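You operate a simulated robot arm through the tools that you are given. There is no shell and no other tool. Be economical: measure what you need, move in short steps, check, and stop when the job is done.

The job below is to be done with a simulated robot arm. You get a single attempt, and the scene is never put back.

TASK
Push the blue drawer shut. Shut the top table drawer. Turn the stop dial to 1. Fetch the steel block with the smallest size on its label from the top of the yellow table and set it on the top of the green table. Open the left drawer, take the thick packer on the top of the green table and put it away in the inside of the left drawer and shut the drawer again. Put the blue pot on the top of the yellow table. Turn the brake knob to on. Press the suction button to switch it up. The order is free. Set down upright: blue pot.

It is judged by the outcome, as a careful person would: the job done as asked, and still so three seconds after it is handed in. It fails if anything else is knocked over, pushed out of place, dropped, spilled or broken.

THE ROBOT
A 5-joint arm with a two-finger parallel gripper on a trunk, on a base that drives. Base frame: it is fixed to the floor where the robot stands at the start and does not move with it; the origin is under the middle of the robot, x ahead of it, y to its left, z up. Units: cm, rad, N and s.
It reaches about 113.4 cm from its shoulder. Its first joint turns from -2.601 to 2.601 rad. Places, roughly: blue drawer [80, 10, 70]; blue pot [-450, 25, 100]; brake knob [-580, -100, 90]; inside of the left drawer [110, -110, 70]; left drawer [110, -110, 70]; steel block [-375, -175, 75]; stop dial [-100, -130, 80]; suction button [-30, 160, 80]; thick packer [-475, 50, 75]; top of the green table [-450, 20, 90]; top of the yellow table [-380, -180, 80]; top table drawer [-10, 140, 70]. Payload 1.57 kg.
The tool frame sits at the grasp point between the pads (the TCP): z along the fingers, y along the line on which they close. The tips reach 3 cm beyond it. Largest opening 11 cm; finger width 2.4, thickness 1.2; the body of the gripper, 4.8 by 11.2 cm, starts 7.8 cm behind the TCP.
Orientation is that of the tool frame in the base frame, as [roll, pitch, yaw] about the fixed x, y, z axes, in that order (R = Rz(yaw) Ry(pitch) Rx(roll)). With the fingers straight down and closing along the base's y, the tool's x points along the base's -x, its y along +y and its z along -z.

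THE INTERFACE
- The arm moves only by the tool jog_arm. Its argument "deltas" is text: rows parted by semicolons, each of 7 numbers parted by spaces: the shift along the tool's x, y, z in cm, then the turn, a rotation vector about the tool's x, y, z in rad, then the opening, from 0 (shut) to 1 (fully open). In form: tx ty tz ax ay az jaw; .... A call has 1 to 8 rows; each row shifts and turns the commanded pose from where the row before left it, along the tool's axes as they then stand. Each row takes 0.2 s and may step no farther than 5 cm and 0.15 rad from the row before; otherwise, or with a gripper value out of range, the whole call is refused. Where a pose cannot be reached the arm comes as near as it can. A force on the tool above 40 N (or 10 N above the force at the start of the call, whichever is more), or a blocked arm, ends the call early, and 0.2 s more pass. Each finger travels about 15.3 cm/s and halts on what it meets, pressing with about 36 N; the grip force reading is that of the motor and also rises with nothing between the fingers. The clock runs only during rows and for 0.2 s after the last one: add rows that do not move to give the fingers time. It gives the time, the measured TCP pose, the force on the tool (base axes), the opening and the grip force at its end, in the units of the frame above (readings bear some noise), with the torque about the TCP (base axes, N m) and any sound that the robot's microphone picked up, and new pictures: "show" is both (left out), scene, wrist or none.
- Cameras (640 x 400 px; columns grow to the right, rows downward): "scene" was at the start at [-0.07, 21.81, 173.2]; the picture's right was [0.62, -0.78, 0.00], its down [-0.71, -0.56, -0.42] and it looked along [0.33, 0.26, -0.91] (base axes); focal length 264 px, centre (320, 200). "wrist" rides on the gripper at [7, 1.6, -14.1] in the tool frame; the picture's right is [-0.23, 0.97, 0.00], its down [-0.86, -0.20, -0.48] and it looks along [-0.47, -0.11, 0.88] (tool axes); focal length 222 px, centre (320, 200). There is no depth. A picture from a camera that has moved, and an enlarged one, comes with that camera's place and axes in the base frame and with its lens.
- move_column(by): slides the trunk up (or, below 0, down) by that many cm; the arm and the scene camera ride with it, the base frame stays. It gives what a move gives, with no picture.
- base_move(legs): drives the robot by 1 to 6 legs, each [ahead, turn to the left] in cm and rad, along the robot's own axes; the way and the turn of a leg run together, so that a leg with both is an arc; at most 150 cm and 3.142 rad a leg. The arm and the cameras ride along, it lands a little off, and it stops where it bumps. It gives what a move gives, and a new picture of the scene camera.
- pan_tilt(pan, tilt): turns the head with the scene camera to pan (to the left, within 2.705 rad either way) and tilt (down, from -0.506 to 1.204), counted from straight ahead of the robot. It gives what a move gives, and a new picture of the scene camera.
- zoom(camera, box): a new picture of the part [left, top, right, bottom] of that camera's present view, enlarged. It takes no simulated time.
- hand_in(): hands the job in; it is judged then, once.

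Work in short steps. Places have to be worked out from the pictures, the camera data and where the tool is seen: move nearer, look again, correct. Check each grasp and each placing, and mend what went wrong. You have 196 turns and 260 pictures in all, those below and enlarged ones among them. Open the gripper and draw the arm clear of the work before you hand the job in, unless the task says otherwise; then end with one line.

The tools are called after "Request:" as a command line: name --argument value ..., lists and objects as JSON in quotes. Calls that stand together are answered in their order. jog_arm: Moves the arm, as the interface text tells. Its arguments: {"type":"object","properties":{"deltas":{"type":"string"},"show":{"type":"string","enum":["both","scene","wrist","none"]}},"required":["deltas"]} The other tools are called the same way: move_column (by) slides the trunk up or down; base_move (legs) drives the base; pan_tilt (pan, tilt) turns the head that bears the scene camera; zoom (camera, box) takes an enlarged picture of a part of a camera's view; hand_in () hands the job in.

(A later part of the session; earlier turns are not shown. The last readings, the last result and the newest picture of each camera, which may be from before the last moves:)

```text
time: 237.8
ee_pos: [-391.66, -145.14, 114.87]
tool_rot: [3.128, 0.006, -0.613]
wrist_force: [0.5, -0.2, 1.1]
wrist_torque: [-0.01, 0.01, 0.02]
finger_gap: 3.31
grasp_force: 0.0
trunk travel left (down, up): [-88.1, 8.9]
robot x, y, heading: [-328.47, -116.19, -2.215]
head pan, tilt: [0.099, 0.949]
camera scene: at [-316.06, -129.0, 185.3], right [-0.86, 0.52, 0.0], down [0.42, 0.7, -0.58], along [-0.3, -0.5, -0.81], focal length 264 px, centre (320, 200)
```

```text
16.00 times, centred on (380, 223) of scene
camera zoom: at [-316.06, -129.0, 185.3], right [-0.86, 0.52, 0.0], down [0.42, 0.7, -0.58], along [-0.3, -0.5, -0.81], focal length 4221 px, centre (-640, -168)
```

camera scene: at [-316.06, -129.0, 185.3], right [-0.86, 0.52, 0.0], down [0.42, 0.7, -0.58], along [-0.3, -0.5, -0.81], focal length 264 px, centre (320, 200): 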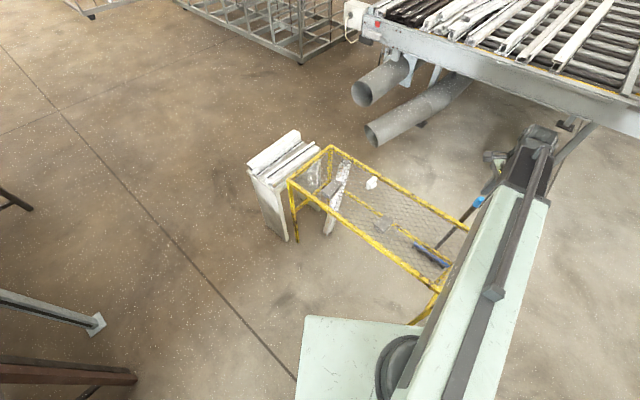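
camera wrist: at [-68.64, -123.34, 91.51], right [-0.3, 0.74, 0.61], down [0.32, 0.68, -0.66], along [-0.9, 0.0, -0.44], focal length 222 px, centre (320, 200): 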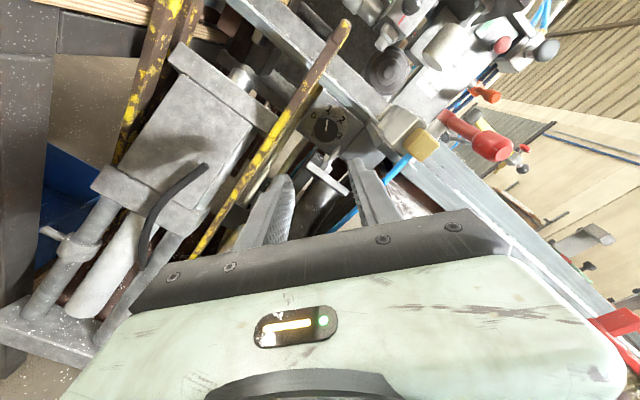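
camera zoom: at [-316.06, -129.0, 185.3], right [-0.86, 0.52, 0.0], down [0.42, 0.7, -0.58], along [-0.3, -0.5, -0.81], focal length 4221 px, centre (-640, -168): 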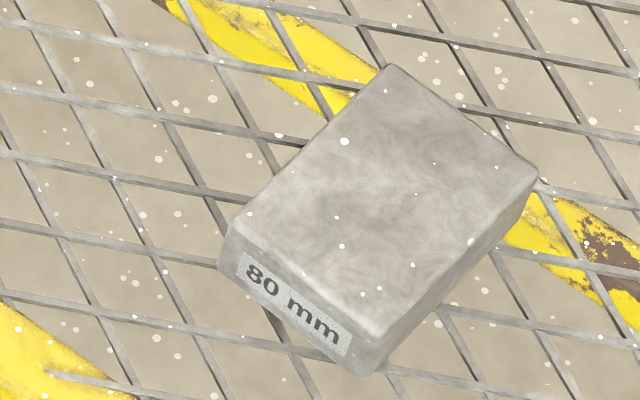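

Labels read 110 mm and 80 mm, so the 80 mm block is the one, centred near (-375.4,-168.5). Move over it, open, and spin the fingers across its short side.

Request:
jog_arm --deltas "4.5 1 0 0 0 0 0.8; 4.5 1.4 0 0 0 0 0.8; 4.5 1.7 0 0 0 0 0.8; 4.5 1.9 0 0 0 0 0.8; 4.4 1.9 0 0 0 0 0.8; 4.4 1.9 0 0 0 0 0.8" --show "none"

Request:
jog_arm --deltas "0 0 0 0 0 -0.14 0.8; 0 0 0 0 0 -0.14 0.8; 0 0 0 0 0 -0.14 0.8; 0 0 0 0 0 -0.14 0.8; 0 0 0 0 0 -0.14 0.8; 0 0 0 0 0 -0.13 0.8" --show "none"

Request:
move_column --by -22

Request:
zoom --camera "wrist" --box '[0, 0, 640, 400]'

```text
time: 239.2
ee_pos: [-375.41, -168.85, 114.8]
tool_rot: [3.128, 0.007, -0.613]
wrist_force: [-0.4, 1.1, 0.6]
wrist_torque: [0.01, 0.05, 0.02]
finger_gap: 8.81
grasp_force: 0.1
trunk travel left (down, up): [-88.1, 8.9]
robot x, y, heading: [-328.75, -116.04, -2.218]
head pan, tilt: [0.099, 0.949]
```

```text
time: 240.6
ee_pos: [-375.52, -168.7, 114.8]
tool_rot: [3.137, 0.016, 0.22]
wrist_force: [0.0, 0.2, 0.1]
wrist_torque: [-0.02, 0.0, 0.01]
finger_gap: 8.8
grasp_force: 0.0
trunk travel left (down, up): [-88.1, 8.9]
robot x, y, heading: [-328.29, -115.94, -2.212]
head pan, tilt: [0.099, 0.949]
```

```text
time: 242.9
ee_pos: [-375.48, -168.66, 92.88]
tool_rot: [3.137, 0.015, 0.217]
wrist_force: [0.1, 0.3, 0.0]
wrist_torque: [0.03, 0.01, -0.03]
finger_gap: 8.79
grasp_force: 0.1
trunk travel left (down, up): [-66.1, 30.9]
robot x, y, heading: [-328.8, -116.26, -2.212]
head pan, tilt: [0.099, 0.949]
```

```text
1.00 times, centred on (320, 200) of wrist (not enlarged: the box is as wide or as high as the picture)
camera zoom: at [-368.28, -168.82, 106.75], right [-0.01, -1.0, 0.01], down [-0.87, 0.01, 0.49], along [-0.49, 0.0, -0.87], focal length 222 px, centre (320, 200)
```

zoom: 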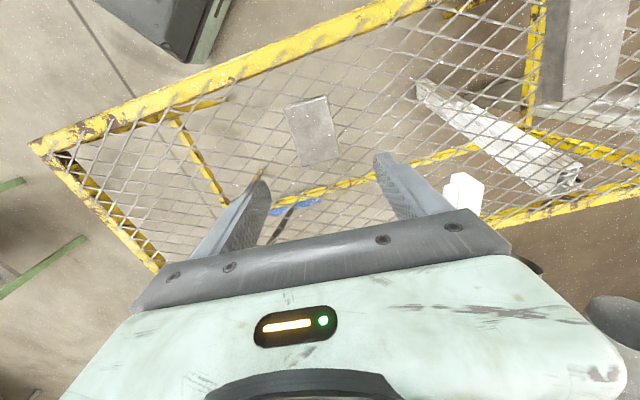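

Block centre refined to (-375.1,-167.8) and the finger orientation matches. Shift slightly, descend to z=80 and check.

Request:
jog_arm --deltas "0.6 -0.8 0 0 0 0 0.8" --show "none"

Request:
move_column --by -13

Request:
zoom --camera "wrist" --box '[0, 0, 640, 400]'

Request:
zoom --camera "scene" --box '[320, 120, 480, 220]'

```text
time: 243.3
ee_pos: [-375.14, -167.81, 92.83]
tool_rot: [3.136, 0.014, 0.217]
wrist_force: [0.6, 0.1, 0.7]
wrist_torque: [-0.01, -0.02, 0.0]
finger_gap: 8.82
grasp_force: 0.1
trunk travel left (down, up): [-66.1, 30.9]
robot x, y, heading: [-328.61, -116.54, -2.214]
head pan, tilt: [0.099, 0.949]
```

```text
time: 244.9
ee_pos: [-375.11, -167.82, 79.79]
tool_rot: [3.136, 0.014, 0.216]
wrist_force: [0.4, 0.5, 0.1]
wrist_torque: [-0.01, 0.01, 0.0]
finger_gap: 8.77
grasp_force: 0.0
trunk travel left (down, up): [-53.1, 43.9]
robot x, y, heading: [-328.54, -116.18, -2.212]
head pan, tilt: [0.099, 0.949]
```

```text
1.00 times, centred on (320, 200) of wrist (not enlarged: the box is as wide or as high as the picture)
camera zoom: at [-367.85, -167.9, 93.75], right [-0.01, -1.0, 0.01], down [-0.87, 0.01, 0.49], along [-0.49, 0.0, -0.87], focal length 222 px, centre (320, 200)
```

zoom: 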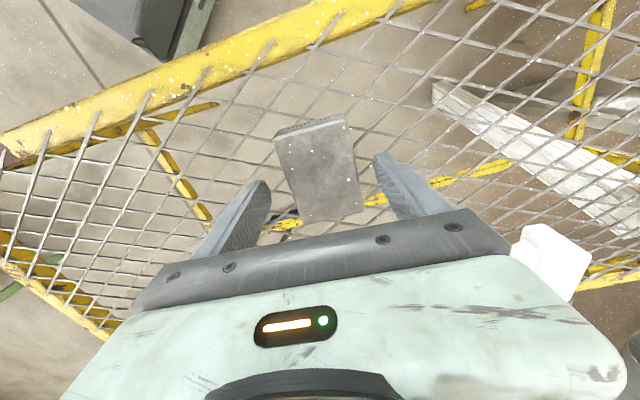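

```text
4.00 times, centred on (400, 170) of scene
camera zoom: at [-316.05, -129.06, 150.29], right [-0.86, 0.52, 0.0], down [0.42, 0.7, -0.58], along [-0.3, -0.5, -0.81], focal length 1055 px, centre (0, 320)
```

zoom: 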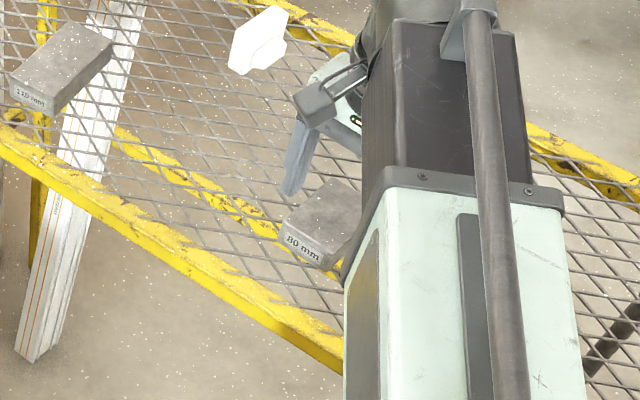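

Using the 80 mm length as scale, the block top is ≈76.9 and the mesh ≈74.5. Lower 1.4 cm and close.

Request:
move_column --by -1.4

Request:
jog_arm --deltas "0 0 0 0 0 0 0.5; 0 0 0 0 0 0 0.3; 0 0 0 0 0 0 0.3; 0 0 0 0 0 0 0.3" --show "wrist"

```text
time: 245.6
ee_pos: [-375.12, -167.68, 78.54]
tool_rot: [3.136, 0.016, 0.216]
wrist_force: [0.6, -0.7, -1.0]
wrist_torque: [0.01, -0.01, 0.0]
finger_gap: 8.78
grasp_force: 0.1
trunk travel left (down, up): [-51.7, 45.3]
robot x, y, heading: [-328.56, -115.99, -2.21]
head pan, tilt: [0.099, 0.949]
```

```text
time: 246.6
ee_pos: [-375.09, -167.83, 78.47]
tool_rot: [3.135, 0.013, 0.217]
wrist_force: [-0.8, 0.6, 0.7]
wrist_torque: [0.15, 0.01, 0.09]
finger_gap: 5.57
grasp_force: 35.4
trunk travel left (down, up): [-51.7, 45.3]
robot x, y, heading: [-328.4, -116.41, -2.214]
head pan, tilt: [0.099, 0.949]
camera wrist: at [-367.85, -167.9, 92.35], right [-0.01, -1.0, 0.01], down [-0.87, 0.01, 0.49], along [-0.49, 0.0, -0.87], focal length 222 px, centre (320, 200)
```

wrist: 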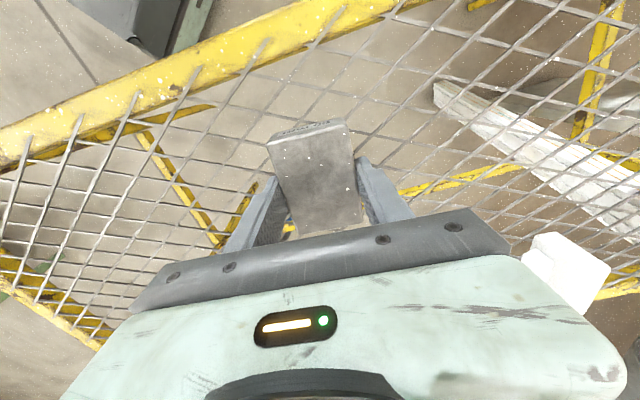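

Gripped at 5.6 cm. Lift a little and check weight/hold.

Request:
move_column --by 6

Request:
zoom --camera "wrist" --box '[0, 0, 640, 400]'

```text
time: 247.6
ee_pos: [-375.04, -167.82, 84.38]
tool_rot: [3.136, 0.014, 0.215]
wrist_force: [0.7, -0.4, -4.7]
wrist_torque: [-0.01, -0.01, 0.01]
finger_gap: 5.59
grasp_force: 36.1
trunk travel left (down, up): [-57.7, 39.3]
robot x, y, heading: [-328.46, -116.32, -2.212]
head pan, tilt: [0.099, 0.949]
```

```text
1.00 times, centred on (320, 200) of wrist (not enlarged: the box is as wide or as high as the picture)
camera zoom: at [-367.88, -167.93, 98.32], right [-0.01, -1.0, 0.01], down [-0.87, 0.01, 0.49], along [-0.49, 0.0, -0.87], focal length 222 px, centre (320, 200)
```

zoom: 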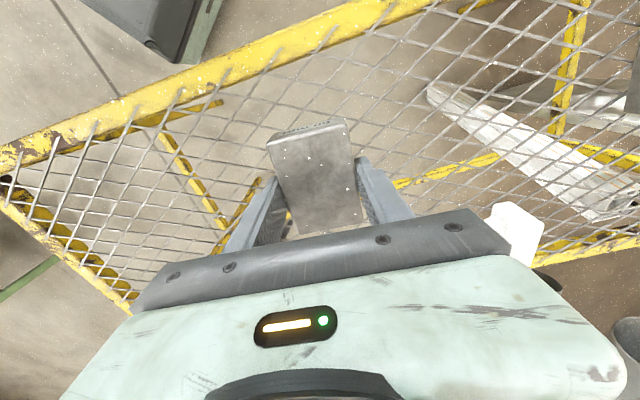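

Held firmly (~0.5 kg). Raise and drive to the front of the green table.

Request:
move_column --by 30

Request:
base_move --legs '[[0, -2.226], [150, 0], [33, 0], [0, 1.33]]'

Request:
pan_tilt --pan 0.1 --tilt 0.85

```text
time: 250.6
ee_pos: [-375.22, -167.72, 114.38]
tool_rot: [3.137, 0.013, 0.216]
wrist_force: [0.5, 0.6, -5.1]
wrist_torque: [-0.02, 0.02, 0.0]
finger_gap: 5.6
grasp_force: 36.6
trunk travel left (down, up): [-87.7, 9.3]
robot x, y, heading: [-328.52, -116.03, -2.213]
head pan, tilt: [0.099, 0.949]
```

```text
time: 268.4
ee_pos: [-452.21, 60.55, 114.44]
tool_rot: [3.138, 0.013, -0.642]
wrist_force: [0.2, 0.2, -4.4]
wrist_torque: [0.0, 0.01, -0.03]
finger_gap: 5.58
grasp_force: 36.7
trunk travel left (down, up): [-87.7, 9.3]
robot x, y, heading: [-382.86, 61.67, -3.073]
head pan, tilt: [0.099, 0.949]
camera scene: at [-384.52, 43.81, 184.88], right [-0.17, 0.99, 0.0], down [0.8, 0.14, -0.58], along [-0.57, -0.1, -0.81], focal length 264 px, centre (320, 200)
```

scene: 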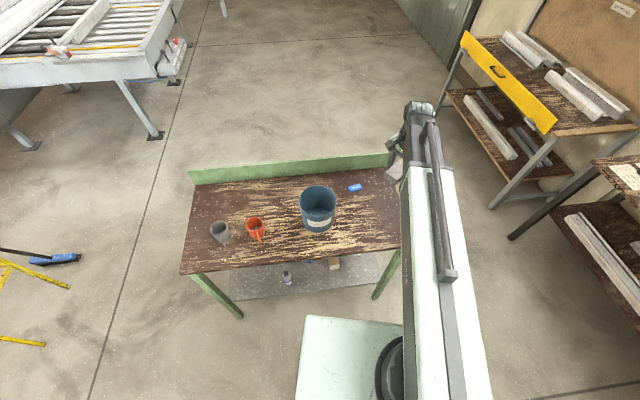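

```text
time: 269.0
ee_pos: [-452.04, 60.65, 114.47]
tool_rot: [3.135, 0.015, -0.64]
wrist_force: [0.1, 0.4, -5.7]
wrist_torque: [-0.03, -0.01, 0.0]
finger_gap: 5.54
grasp_force: 36.8
trunk travel left (down, up): [-87.7, 9.3]
robot x, y, heading: [-382.86, 61.81, -3.075]
head pan, tilt: [0.099, 0.85]
camera scene: at [-384.97, 43.9, 185.65], right [-0.17, 0.99, 0.0], down [0.74, 0.13, -0.66], along [-0.65, -0.11, -0.75], focal length 264 px, centre (320, 200)
```

scene: 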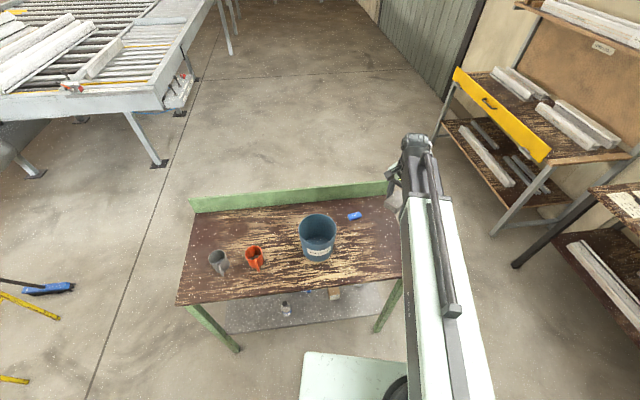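

Move the block over the free front-right area of the green table and lower toward it.

Request:
jog_arm --deltas "3.5 -0.4 0 0 0 0 0.3; 3.4 -0.4 0 0 0 0 0.3" --show "none"

Request:
move_column --by -22

Request:
zoom --camera "scene" --box '[300, 60, 500, 185]'

Request:
zoom --camera "wrist" --box '[0, 0, 640, 400]'

```text
time: 269.6
ee_pos: [-446.18, 57.09, 114.36]
tool_rot: [3.137, 0.016, -0.641]
wrist_force: [0.4, -0.5, -4.4]
wrist_torque: [0.01, 0.0, 0.0]
finger_gap: 5.54
grasp_force: 36.5
trunk travel left (down, up): [-87.7, 9.3]
robot x, y, heading: [-383.03, 61.77, -3.068]
head pan, tilt: [0.099, 0.85]
```

```text
time: 271.9
ee_pos: [-446.25, 57.26, 92.44]
tool_rot: [3.136, 0.013, -0.64]
wrist_force: [-0.8, -0.2, -4.9]
wrist_torque: [0.0, -0.01, -0.02]
finger_gap: 5.55
grasp_force: 36.1
trunk travel left (down, up): [-65.7, 31.3]
robot x, y, heading: [-383.23, 61.89, -3.072]
head pan, tilt: [0.099, 0.85]
```

```text
3.20 times, centred on (400, 122) of scene
camera zoom: at [-384.94, 43.8, 163.64], right [-0.17, 0.99, 0.0], down [0.74, 0.13, -0.66], along [-0.65, -0.11, -0.75], focal length 844 px, centre (64, 448)
```

zoom: 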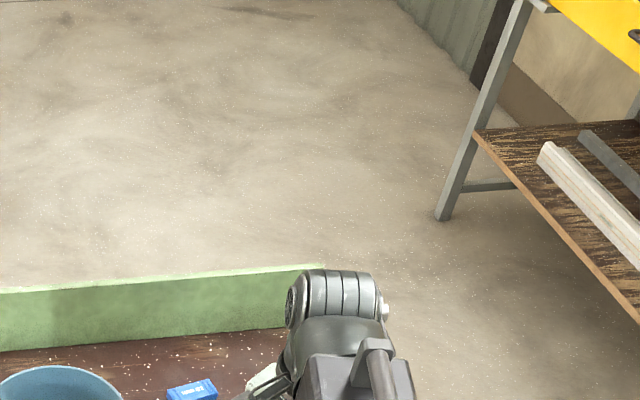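

```text
1.00 times, centred on (320, 200) of wrist (not enlarged: the box is as wide or as high as the picture)
camera zoom: at [-441.44, 51.52, 106.34], right [-0.76, -0.65, 0.01], down [-0.56, 0.67, 0.49], along [-0.32, 0.37, -0.87], focal length 222 px, centre (320, 200)
```

zoom: 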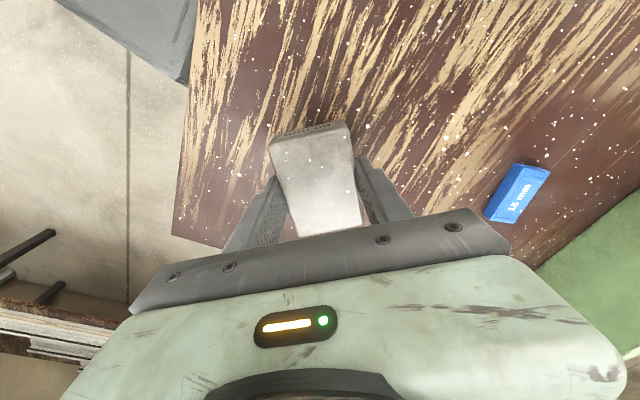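

Lower in small steps watching the force.

Request:
move_column --by -3

Request:
move_column --by -0.8

```text
time: 272.7
ee_pos: [-446.21, 57.16, 89.27]
tool_rot: [3.135, 0.013, -0.64]
wrist_force: [0.1, -0.1, -4.6]
wrist_torque: [0.02, -0.04, -0.02]
finger_gap: 5.58
grasp_force: 36.2
trunk travel left (down, up): [-62.7, 34.3]
robot x, y, heading: [-382.51, 61.68, -3.068]
head pan, tilt: [0.099, 0.85]
```

```text
time: 273.2
ee_pos: [-446.09, 57.22, 89.12]
tool_rot: [3.136, 0.017, -0.639]
wrist_force: [1.3, -2.1, 25.3]
wrist_torque: [0.49, -0.95, 0.04]
finger_gap: 5.56
grasp_force: 36.6
trunk travel left (down, up): [-62.2, 34.8]
robot x, y, heading: [-382.76, 61.59, -3.071]
head pan, tilt: [0.099, 0.85]
stopped: the force on the tool passed its limit at 94 N (the readings are from after the stop); the commanded pose is now the measured one
```

The block is on the table. Release, then lift off.

Request:
jog_arm --deltas "0 0 0 0 0 0 0.6; 0 0 0 0 0 0 0.75; 0 0 0 0 0 0 0.75" --show "none"

Request:
move_column --by 20

Request:
pan_tilt --pan 0.1 --tilt 1.0

Request:
zoom --camera "wrist" --box '[0, 0, 640, 400]'

```text
time: 273.6
ee_pos: [-446.4, 56.88, 89.03]
tool_rot: [3.127, 0.018, -0.64]
wrist_force: [-13.0, -13.3, 47.4]
wrist_torque: [0.71, -1.03, -0.19]
finger_gap: 6.44
grasp_force: 0.1
trunk travel left (down, up): [-62.2, 34.8]
robot x, y, heading: [-382.75, 62.12, -3.07]
head pan, tilt: [0.099, 0.85]
stopped in row 2: the force on the tool passed its limit at 49 N (the readings are from after the stop); the commanded pose is now the measured one
```

```text
time: 275.8
ee_pos: [-446.38, 57.05, 108.95]
tool_rot: [3.131, 0.016, -0.64]
wrist_force: [0.1, -0.3, 0.3]
wrist_torque: [-0.01, -0.01, 0.04]
finger_gap: 8.22
grasp_force: 0.0
trunk travel left (down, up): [-82.2, 14.8]
robot x, y, heading: [-382.99, 62.02, -3.068]
head pan, tilt: [0.099, 0.85]
```

```text
time: 276.5
ee_pos: [-446.46, 57.04, 108.92]
tool_rot: [3.13, 0.018, -0.641]
wrist_force: [0.4, -0.3, 0.4]
wrist_torque: [0.03, 0.04, -0.01]
finger_gap: 8.26
grasp_force: 0.0
trunk travel left (down, up): [-82.2, 14.8]
robot x, y, heading: [-383.17, 61.68, -3.07]
head pan, tilt: [0.099, 1.0]
camera scene: at [-384.08, 43.94, 179.0], right [-0.17, 0.99, 0.0], down [0.83, 0.14, -0.54], along [-0.53, -0.09, -0.84], focal length 264 px, centre (320, 200)
```

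scene: 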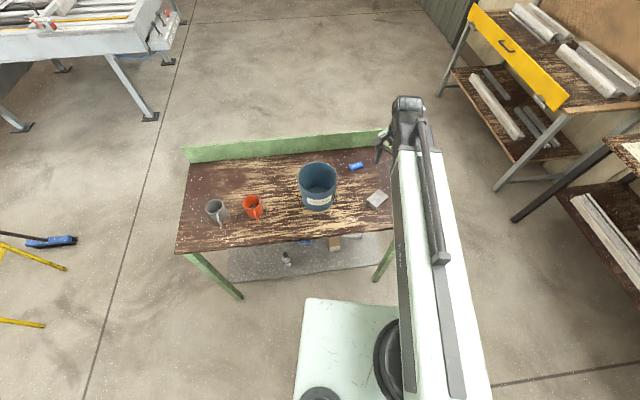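

```text
1.00 times, centred on (320, 200) of wrist (not enlarged: the box is as wide or as high as the picture)
camera zoom: at [-441.55, 51.4, 122.81], right [-0.76, -0.65, 0.01], down [-0.56, 0.67, 0.49], along [-0.33, 0.37, -0.87], focal length 222 px, centre (320, 200)
```

zoom: 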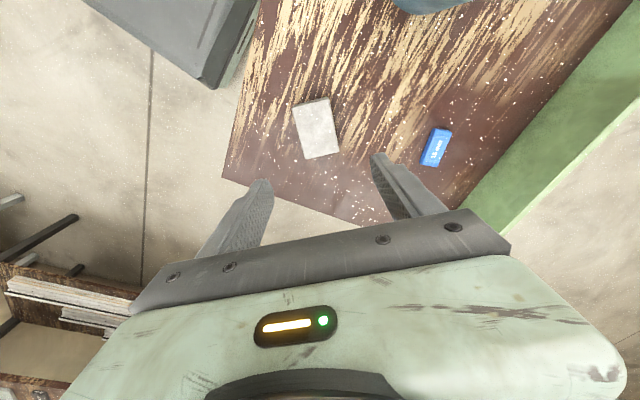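

Block is placed safely. Now look closely at the pot.

Request:
zoom --camera "scene" --box '[280, 150, 400, 225]'

```text
5.33 times, centred on (340, 188) of scene
camera zoom: at [-384.08, 43.94, 179.0], right [-0.17, 0.99, 0.0], down [0.83, 0.14, -0.54], along [-0.53, -0.09, -0.84], focal length 1407 px, centre (213, 267)
```

zoom: 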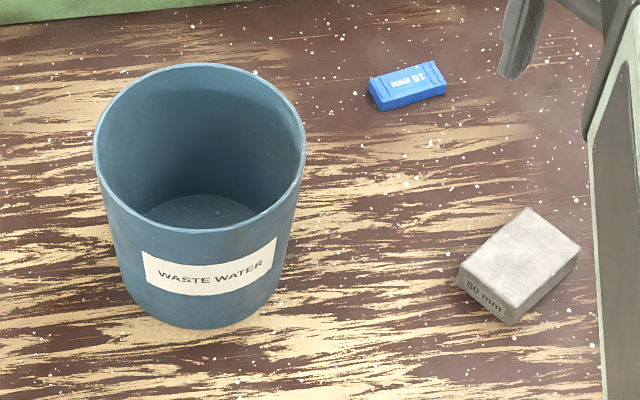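

The pot is 15 cm wide, so I will grip its rim wall. Back off 8 cm, swing above the near rim point and align the fingers radially.

Request:
base_move --legs '[[-8, 0]]'

Request:
jog_arm --deltas "2.82 3.32 0 0 0 0 0.5; 2.82 3.32 0 0 0 0 0.5; 2.82 3.32 0 0 0 0 0.5; 2.82 3.32 0 0 0 0 0.5; 0 0 0 0 0 0.125 0.5; 0 0 0 0 0 0.125 0.5; 0 0 0 0 0 0.125 0.5; 0 0 0 0 0 0.125 0.5" --show "both"

```text
time: 277.6
ee_pos: [-438.23, 57.66, 108.85]
tool_rot: [3.13, 0.019, -0.64]
wrist_force: [0.3, 0.2, 0.2]
wrist_torque: [-0.01, -0.01, -0.03]
finger_gap: 8.24
grasp_force: 0.2
trunk travel left (down, up): [-82.2, 14.8]
robot x, y, heading: [-374.94, 62.45, -3.069]
head pan, tilt: [0.099, 1.0]
camera scene: at [-375.9, 44.53, 179.0], right [-0.17, 0.99, 0.0], down [0.83, 0.14, -0.54], along [-0.53, -0.09, -0.84], focal length 264 px, centre (320, 200)
```

scene: 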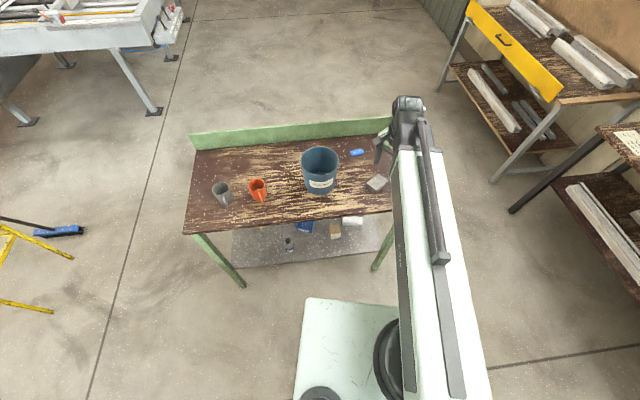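

```text
time: 279.4
ee_pos: [-437.08, 40.24, 108.81]
tool_rot: [3.123, 0.01, -1.141]
wrist_force: [0.6, 0.8, 0.0]
wrist_torque: [-0.01, 0.0, 0.01]
finger_gap: 5.5
grasp_force: 0.0
trunk travel left (down, up): [-82.2, 14.8]
robot x, y, heading: [-374.85, 62.39, -3.073]
head pan, tilt: [0.099, 1.0]
camera scene: at [-376.01, 44.52, 178.99], right [-0.17, 0.99, 0.0], down [0.83, 0.14, -0.54], along [-0.53, -0.09, -0.84], focal length 264 px, centre (320, 200)
camera wrist: at [-435.55, 33.04, 122.87], right [-0.98, -0.2, 0.02], down [-0.17, 0.86, 0.48], along [-0.11, 0.47, -0.88], focal length 222 px, centre (320, 200)
```

scene: 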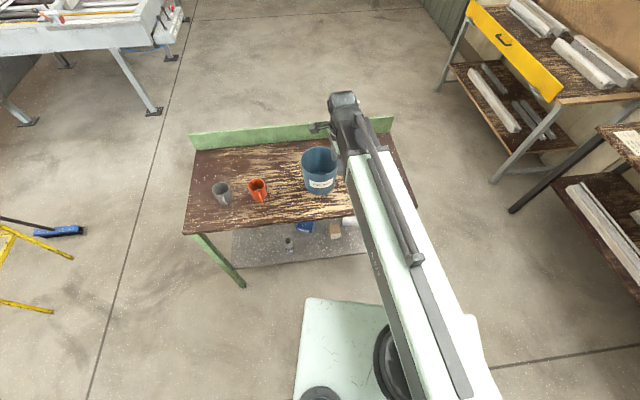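
wrist: 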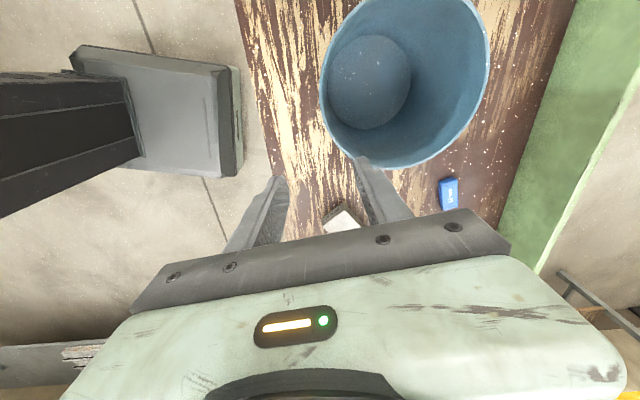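

Rim centre is ≈(-443.5,32), near wall at (-436.9,35.1). Shift there, then lower to straddle the wall.

Request:
jog_arm --deltas "2.4 1 0 0 0 0 0.5; 2.35 0.95 0 0 0 0 0.5" --show "wrist"

Request:
zoom --camera "scene" --box '[280, 80, 400, 205]'

```text
time: 280.0
ee_pos: [-436.91, 35.01, 108.89]
tool_rot: [3.125, 0.01, -1.141]
wrist_force: [-0.2, -0.2, 0.4]
wrist_torque: [0.0, 0.0, -0.02]
finger_gap: 5.51
grasp_force: 0.2
trunk travel left (down, up): [-82.2, 14.8]
robot x, y, heading: [-374.94, 62.36, -3.067]
head pan, tilt: [0.099, 1.0]
camera wrist: at [-435.3, 27.92, 122.86], right [-0.98, -0.2, 0.02], down [-0.17, 0.86, 0.48], along [-0.11, 0.47, -0.88], focal length 222 px, centre (320, 200)
```

wrist: 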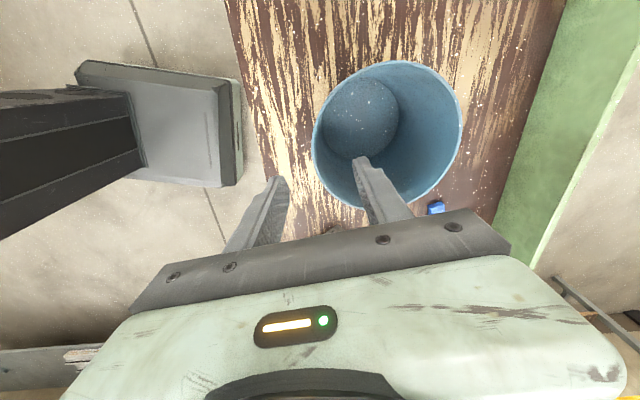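

```text
3.20 times, centred on (340, 142) of scene
camera zoom: at [-376.01, 44.49, 178.99], right [-0.17, 0.99, 0.0], down [0.83, 0.14, -0.54], along [-0.53, -0.09, -0.84], focal length 844 px, centre (256, 384)
```

zoom: 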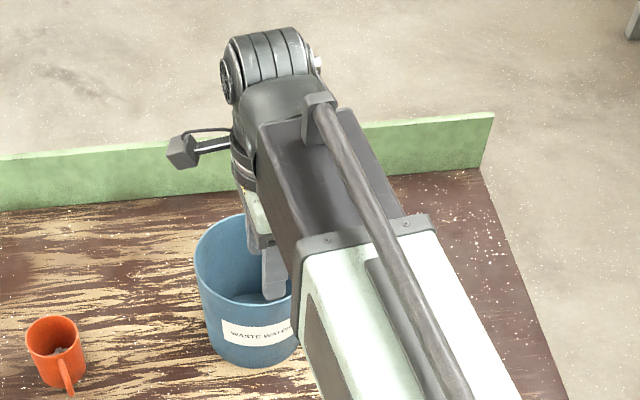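

Wall point is right under the TCP. Lower 8 cm and check.

Request:
move_column --by -8

Request:
zoom --camera "wrist" --box '[0, 0, 640, 400]'

```text
time: 281.1
ee_pos: [-436.75, 35.15, 100.76]
tool_rot: [3.125, 0.01, -1.138]
wrist_force: [-0.1, -0.1, -0.1]
wrist_torque: [-0.03, -0.04, 0.01]
finger_gap: 5.52
grasp_force: 0.0
trunk travel left (down, up): [-74.2, 22.8]
robot x, y, heading: [-374.82, 62.06, -3.075]
head pan, tilt: [0.099, 1.0]
```

```text
1.00 times, centred on (320, 200) of wrist (not enlarged: the box is as wide or as high as the picture)
camera zoom: at [-435.27, 27.95, 114.87], right [-0.98, -0.2, 0.02], down [-0.17, 0.86, 0.48], along [-0.11, 0.47, -0.88], focal length 222 px, centre (320, 200)
```

zoom: 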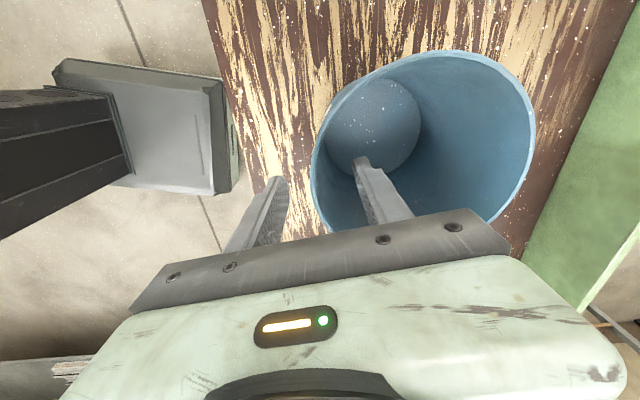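

Fingers straddle the wall. Lower 3.5 cm more and close.

Request:
move_column --by -3.5

Request:
jog_arm --deltas "0 0 0 0 0 0 0.3; 0 0 0 0 0 0 0.1; 0 0 0 0 0 0 0; 0 0 0 0 0 0 0" --show "wrist"

```text
time: 281.9
ee_pos: [-436.86, 35.11, 97.32]
tool_rot: [3.124, 0.01, -1.14]
wrist_force: [0.1, 0.1, -0.6]
wrist_torque: [-0.02, 0.01, -0.01]
finger_gap: 5.5
grasp_force: 0.1
trunk travel left (down, up): [-70.7, 26.3]
robot x, y, heading: [-374.51, 62.59, -3.068]
head pan, tilt: [0.099, 1.0]
```

```text
time: 282.9
ee_pos: [-436.81, 35.15, 97.46]
tool_rot: [3.122, 0.01, -1.138]
wrist_force: [-4.2, 3.3, 12.9]
wrist_torque: [-0.96, 1.41, -0.5]
finger_gap: 0.55
grasp_force: 25.4
trunk travel left (down, up): [-70.7, 26.3]
robot x, y, heading: [-374.81, 62.5, -3.066]
head pan, tilt: [0.099, 1.0]
camera wrist: at [-435.24, 28.03, 111.44], right [-0.98, -0.2, 0.02], down [-0.17, 0.86, 0.48], along [-0.11, 0.47, -0.88], focal length 222 px, centre (320, 200)
```

wrist: 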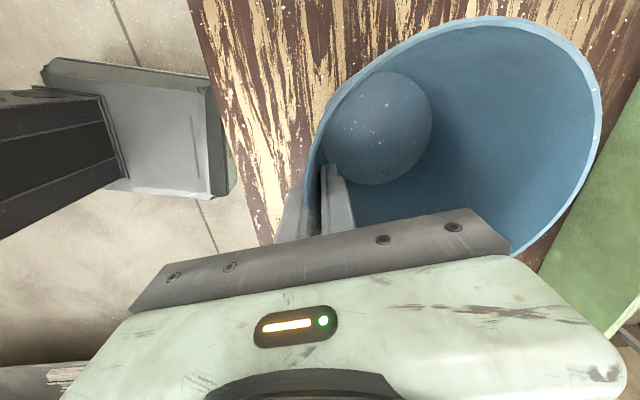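

Wall gripped (0.55 cm). Lift slightly and look.

Request:
move_column --by 3

Request:
move_column --by 6

Request:
zoom --camera "scene" --box '[250, 60, 410, 205]'

Request:
zoom --camera "wrist" --box '[0, 0, 640, 400]'

```text
time: 283.7
ee_pos: [-436.86, 35.24, 100.43]
tool_rot: [3.127, 0.01, -1.138]
wrist_force: [-0.4, -0.1, -1.0]
wrist_torque: [0.11, -0.18, 0.03]
finger_gap: 0.26
grasp_force: 23.7
trunk travel left (down, up): [-73.7, 23.3]
robot x, y, heading: [-375.03, 62.36, -3.07]
head pan, tilt: [0.099, 1.0]
```

```text
time: 284.7
ee_pos: [-436.98, 35.19, 106.32]
tool_rot: [3.126, 0.011, -1.14]
wrist_force: [0.0, 0.5, -2.9]
wrist_torque: [0.05, -0.17, -0.02]
finger_gap: 0.29
grasp_force: 23.7
trunk travel left (down, up): [-79.7, 17.3]
robot x, y, heading: [-374.83, 62.18, -3.073]
head pan, tilt: [0.099, 1.0]
```

```text
2.76 times, centred on (330, 132) of scene
camera zoom: at [-376.05, 44.5, 176.49], right [-0.17, 0.99, 0.0], down [0.83, 0.14, -0.54], along [-0.53, -0.09, -0.84], focal length 728 px, centre (292, 386)
```

zoom: 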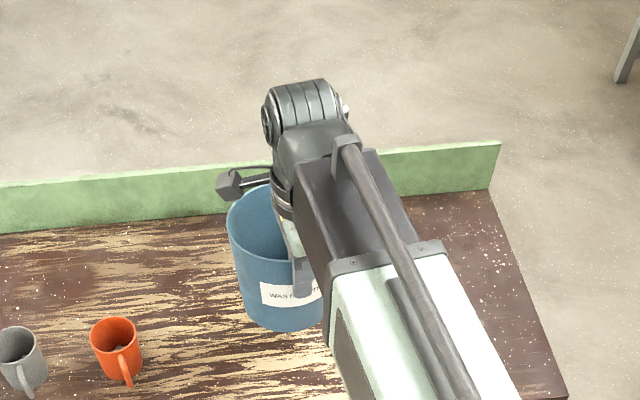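

```text
1.00 times, centred on (320, 200) of wrist (not enlarged: the box is as wide or as high as the picture)
camera zoom: at [-435.31, 27.93, 120.35], right [-0.98, -0.2, 0.02], down [-0.17, 0.86, 0.48], along [-0.11, 0.47, -0.88], focal length 222 px, centre (320, 200)
```

zoom: 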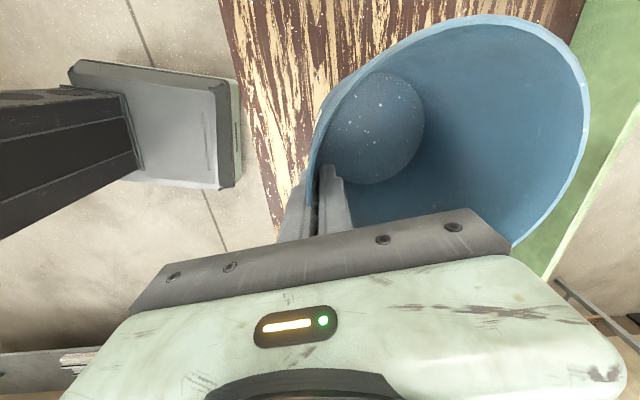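

Pot is held. Raise and carry it to the yellow table.

Request:
move_column --by 12

Request:
base_move --legs '[[0, 1.8], [150, 0], [28, 0], [0, -1.28]]'

Request:
zoom --camera "wrist" --box '[0, 0, 640, 400]'

```text
time: 286.2
ee_pos: [-436.82, 35.18, 118.39]
tool_rot: [3.126, 0.012, -1.139]
wrist_force: [0.1, -0.1, -3.3]
wrist_torque: [0.1, -0.15, -0.01]
finger_gap: 0.27
grasp_force: 24.2
trunk travel left (down, up): [-91.7, 5.3]
robot x, y, heading: [-374.99, 62.61, -3.077]
head pan, tilt: [0.099, 1.0]
```

```text
time: 302.8
ee_pos: [-362.72, -162.75, 118.36]
tool_rot: [3.125, 0.012, -0.634]
wrist_force: [-0.4, 0.1, -3.4]
wrist_torque: [0.17, -0.07, -0.02]
finger_gap: 0.26
grasp_force: 24.4
trunk travel left (down, up): [-91.7, 5.3]
robot x, y, heading: [-320.02, -111.47, -2.556]
head pan, tilt: [0.099, 1.0]
camera scene: at [-312.44, -127.26, 188.49], right [-0.63, 0.78, 0.0], down [0.65, 0.53, -0.54], along [-0.42, -0.34, -0.84], focal length 264 px, centre (320, 200)
```

scene: 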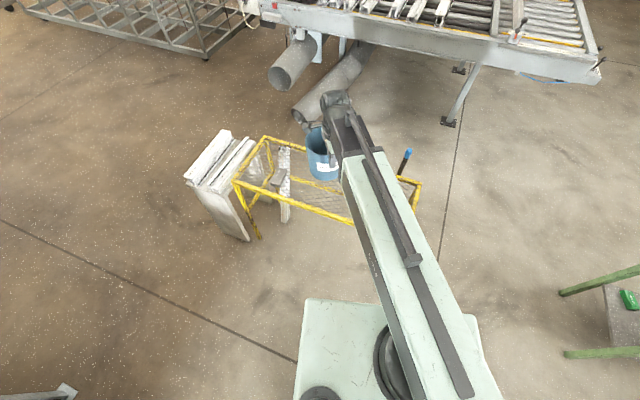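

```text
1.00 times, centred on (320, 200) of wrist (not enlarged: the box is as wide or as high as the picture)
camera zoom: at [-357.84, -168.23, 132.33], right [-0.76, -0.65, 0.02], down [-0.56, 0.67, 0.48], along [-0.33, 0.36, -0.88], focal length 222 px, centre (320, 200)
```

zoom: 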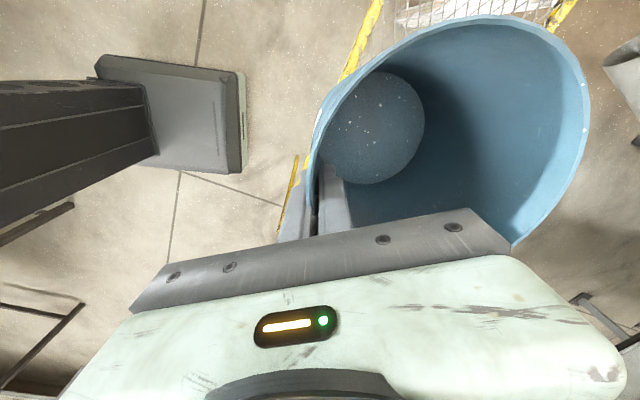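

Swing the pot over the free front area of the mesh, aligned radially.

Request:
jog_arm --deltas "-4.16 -0.28 0 0 0 0 0; -4.16 -0.28 0 0 0 0 0; -4.16 -0.28 0 0 0 0 0; -4.16 -0.28 0 0 0 0 0; -4.16 -0.28 0 0 0 0 0; 0 0 0 0 0 0.137 0; 0 0 0 0 0 0.137 0; 0 0 0 0 0 0.137 0" --show "none"

Request:
move_column --by -22

Request:
pan_tilt --pan 0.1 --tilt 0.8

Request:
zoom --camera "scene" --box '[240, 90, 440, 215]'

```text
time: 304.6
ee_pos: [-378.72, -149.27, 118.38]
tool_rot: [3.123, 0.002, -1.046]
wrist_force: [0.4, 0.2, -2.8]
wrist_torque: [0.11, -0.14, 0.0]
finger_gap: 0.28
grasp_force: 23.5
trunk travel left (down, up): [-91.7, 5.3]
robot x, y, heading: [-319.99, -110.97, -2.563]
head pan, tilt: [0.099, 1.0]
```

```text
time: 306.9
ee_pos: [-378.6, -149.15, 96.49]
tool_rot: [3.121, 0.001, -1.044]
wrist_force: [0.4, 0.6, -3.4]
wrist_torque: [0.1, -0.15, -0.02]
finger_gap: 0.27
grasp_force: 24.1
trunk travel left (down, up): [-69.7, 27.3]
robot x, y, heading: [-320.07, -110.65, -2.554]
head pan, tilt: [0.099, 1.0]
```

```text
time: 307.6
ee_pos: [-378.56, -149.21, 96.45]
tool_rot: [3.123, 0.001, -1.043]
wrist_force: [0.5, -0.2, -2.0]
wrist_torque: [0.11, -0.13, -0.02]
finger_gap: 0.24
grasp_force: 23.0
trunk travel left (down, up): [-69.7, 27.3]
robot x, y, heading: [-320.1, -110.7, -2.56]
head pan, tilt: [0.099, 0.799]
camera scene: at [-313.28, -127.89, 168.0], right [-0.63, 0.78, 0.0], down [0.56, 0.45, -0.7], along [-0.54, -0.44, -0.72], focal length 264 px, centre (320, 200)
```

scene: 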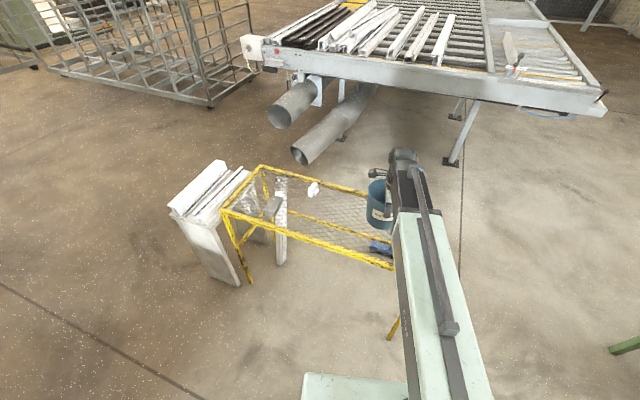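

```text
3.20 times, centred on (340, 152) of scene
camera zoom: at [-313.28, -127.89, 168.0], right [-0.63, 0.78, 0.0], down [0.56, 0.45, -0.7], along [-0.54, -0.44, -0.72], focal length 844 px, centre (256, 352)
```

zoom: 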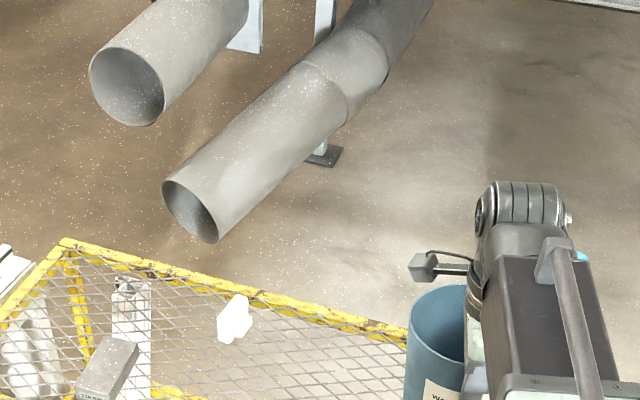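

Pot is centred over free mesh. Tilt the tool 0.06 rad to level the pot, then lower toward contact (expected near TCP z≈87).

Request:
jog_arm --deltas "0 0 0 -0.06 0 0 0" --show "none"

Request:
move_column --by -7

Request:
zoom --camera "wrist" --box '[0, 0, 640, 400]'

Request:
zoom --camera "scene" --box '[320, 150, 440, 225]'

```text
time: 308.0
ee_pos: [-378.71, -149.31, 96.38]
tool_rot: [3.062, 0.002, -1.044]
wrist_force: [-0.4, 0.0, -4.0]
wrist_torque: [0.09, -0.11, -0.01]
finger_gap: 0.29
grasp_force: 24.0
trunk travel left (down, up): [-69.7, 27.3]
robot x, y, heading: [-319.93, -111.06, -2.558]
head pan, tilt: [0.099, 0.799]
```

```text
time: 309.1
ee_pos: [-378.65, -149.22, 89.49]
tool_rot: [3.062, 0.002, -1.043]
wrist_force: [0.5, 0.2, -3.9]
wrist_torque: [0.08, -0.17, -0.01]
finger_gap: 0.27
grasp_force: 24.1
trunk travel left (down, up): [-62.7, 34.3]
robot x, y, heading: [-319.99, -111.26, -2.553]
head pan, tilt: [0.099, 0.799]
```

```text
1.00 times, centred on (320, 200) of wrist (not enlarged: the box is as wide or as high as the picture)
camera zoom: at [-375.61, -155.7, 103.54], right [-0.95, -0.29, 0.08], down [-0.23, 0.86, 0.46], along [-0.2, 0.42, -0.88], focal length 222 px, centre (320, 200)
```

zoom: 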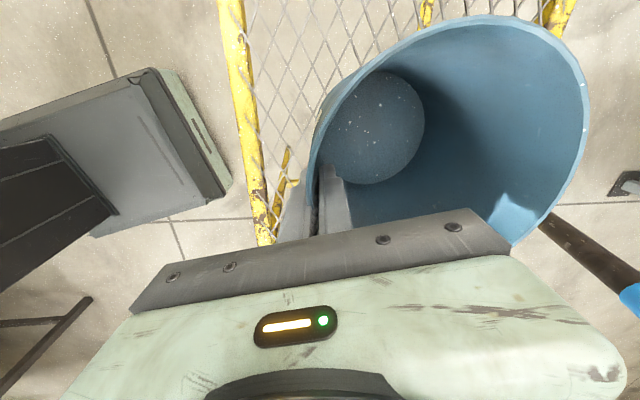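

```text
5.33 times, centred on (380, 188) of scene
camera zoom: at [-313.28, -127.88, 161.01], right [-0.63, 0.78, 0.0], down [0.56, 0.45, -0.7], along [-0.54, -0.44, -0.72], focal length 1407 px, centre (0, 267)
```

zoom: 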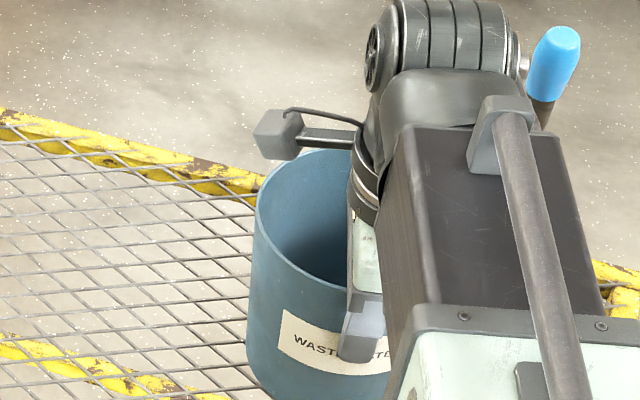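

Clear of the broom handle (~12 cm from the pot). Continue lowering in small steps.

Request:
move_column --by -1.5

Request:
move_column --by -0.7

Request:
move_column --by -0.5

```text
time: 309.7
ee_pos: [-378.54, -149.17, 87.88]
tool_rot: [3.062, 0.002, -1.044]
wrist_force: [0.3, 0.8, -2.1]
wrist_torque: [0.09, -0.17, 0.01]
finger_gap: 0.27
grasp_force: 24.0
trunk travel left (down, up): [-61.2, 35.8]
robot x, y, heading: [-320.01, -111.24, -2.557]
head pan, tilt: [0.099, 0.799]
```

```text
time: 310.3
ee_pos: [-378.56, -149.23, 87.32]
tool_rot: [3.064, 0.002, -1.044]
wrist_force: [0.4, -0.1, -2.2]
wrist_torque: [0.1, -0.15, -0.03]
finger_gap: 0.26
grasp_force: 23.8
trunk travel left (down, up): [-60.5, 36.5]
robot x, y, heading: [-320.39, -111.28, -2.564]
head pan, tilt: [0.099, 0.799]
```

```text
time: 310.8
ee_pos: [-378.53, -149.3, 86.72]
tool_rot: [3.063, 0.001, -1.044]
wrist_force: [0.1, 0.3, -2.3]
wrist_torque: [0.09, -0.17, -0.01]
finger_gap: 0.3
grasp_force: 23.9
trunk travel left (down, up): [-60.0, 37.0]
robot x, y, heading: [-319.99, -110.88, -2.555]
head pan, tilt: [0.099, 0.799]
```

No contact yet (weight still ~2.5 N); continue.

Request:
move_column --by -0.6

Request:
move_column --by -0.5

```text
time: 311.4
ee_pos: [-378.68, -149.18, 86.29]
tool_rot: [3.06, 0.001, -1.043]
wrist_force: [-4.2, -2.0, 18.6]
wrist_torque: [-0.26, 0.44, -0.01]
finger_gap: 0.27
grasp_force: 23.8
trunk travel left (down, up): [-59.4, 37.6]
robot x, y, heading: [-320.38, -110.79, -2.564]
head pan, tilt: [0.099, 0.799]
```

```text
time: 311.9
ee_pos: [-378.48, -149.12, 85.73]
tool_rot: [3.061, 0.002, -1.044]
wrist_force: [-2.3, -1.7, 16.1]
wrist_torque: [-0.11, 0.12, -0.07]
finger_gap: 0.26
grasp_force: 23.8
trunk travel left (down, up): [-58.9, 38.1]
robot x, y, heading: [-320.34, -111.06, -2.554]
head pan, tilt: [0.099, 0.799]
```

Contact made. Release and rise straight up.

Request:
jog_arm --deltas "0 0 0 0 0 0 0.15; 0 0 0 0 0 0 0.3; 0 0 0 0 0 0 0.4" --show "wrist"

Request:
zoom --camera "scene" --box '[320, 150, 440, 225]'

```text
time: 312.7
ee_pos: [-378.45, -149.2, 85.65]
tool_rot: [3.064, 0.003, -1.044]
wrist_force: [0.2, 0.2, -0.2]
wrist_torque: [0.02, 0.01, 0.01]
finger_gap: 4.41
grasp_force: 0.1
trunk travel left (down, up): [-58.9, 38.1]
robot x, y, heading: [-319.99, -110.76, -2.558]
head pan, tilt: [0.099, 0.799]
camera wrist: at [-375.59, -155.69, 99.75], right [-0.95, -0.29, 0.08], down [-0.23, 0.86, 0.46], along [-0.2, 0.42, -0.88], focal length 222 px, centre (320, 200)
```

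wrist: 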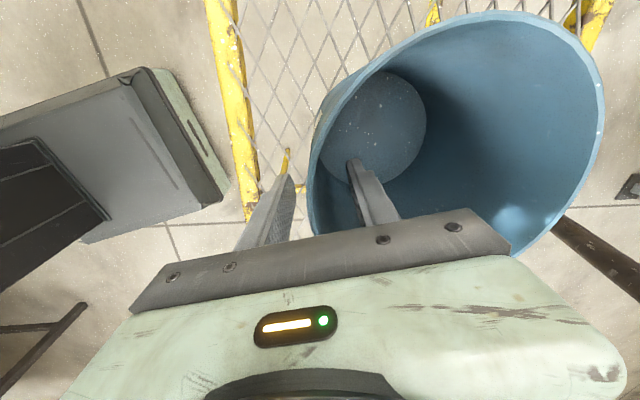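

```text
5.33 times, centred on (380, 188) of scene
camera zoom: at [-313.26, -127.87, 157.21], right [-0.63, 0.78, 0.0], down [0.56, 0.45, -0.7], along [-0.54, -0.44, -0.72], focal length 1407 px, centre (0, 267)
```

zoom: 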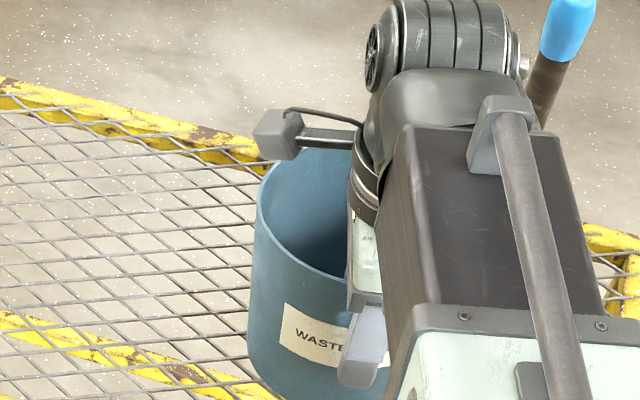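

Raise clear and inspect the pot.

Request:
move_column --by 28

Request:
jog_arm --deltas "0 0 0 0.06 0 0 0.4; 4.5 0 0 0 0 0 0.4; 4.5 0 0 0 0 0 0.4; 4.5 0 0 0 0 0 0.4; 4.5 0 0 0 0 0 0.4; 4.5 0 0 0 0 0 0.4" --show "scene"

Request:
zoom --camera "scene" --box '[200, 140, 440, 290]'

```text
time: 315.6
ee_pos: [-378.52, -149.19, 113.72]
tool_rot: [3.062, 0.001, -1.043]
wrist_force: [-0.2, -0.3, 0.2]
wrist_torque: [0.01, -0.04, 0.01]
finger_gap: 4.4
grasp_force: 0.2
trunk travel left (down, up): [-86.9, 10.1]
robot x, y, heading: [-319.93, -110.87, -2.558]
head pan, tilt: [0.099, 0.799]
```

```text
time: 317.0
ee_pos: [-367.23, -168.79, 113.5]
tool_rot: [3.122, 0.002, -1.045]
wrist_force: [-0.1, 0.4, -0.5]
wrist_torque: [0.0, -0.02, -0.01]
finger_gap: 4.42
grasp_force: 0.1
trunk travel left (down, up): [-86.9, 10.1]
robot x, y, heading: [-320.29, -111.09, -2.556]
head pan, tilt: [0.099, 0.799]
camera scene: at [-313.24, -127.92, 185.2], right [-0.63, 0.78, 0.0], down [0.56, 0.45, -0.7], along [-0.54, -0.44, -0.72], focal length 264 px, centre (320, 200)
```

scene: 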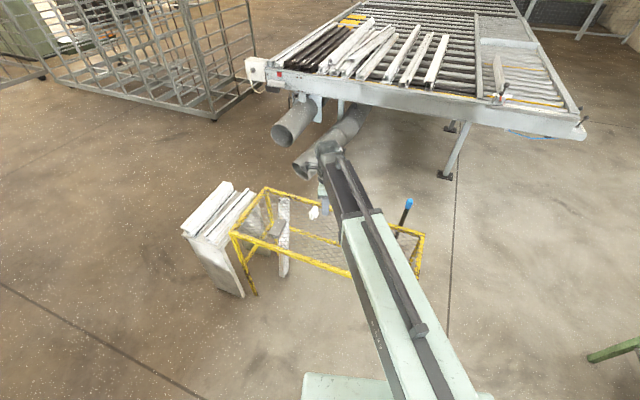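

```text
2.67 times, centred on (320, 215) of scene
camera zoom: at [-313.24, -127.92, 185.2], right [-0.63, 0.78, 0.0], down [0.56, 0.45, -0.7], along [-0.54, -0.44, -0.72], focal length 704 px, centre (320, 160)
```

zoom: 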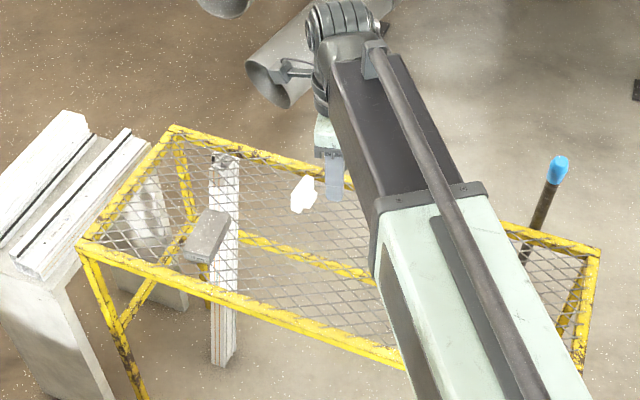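

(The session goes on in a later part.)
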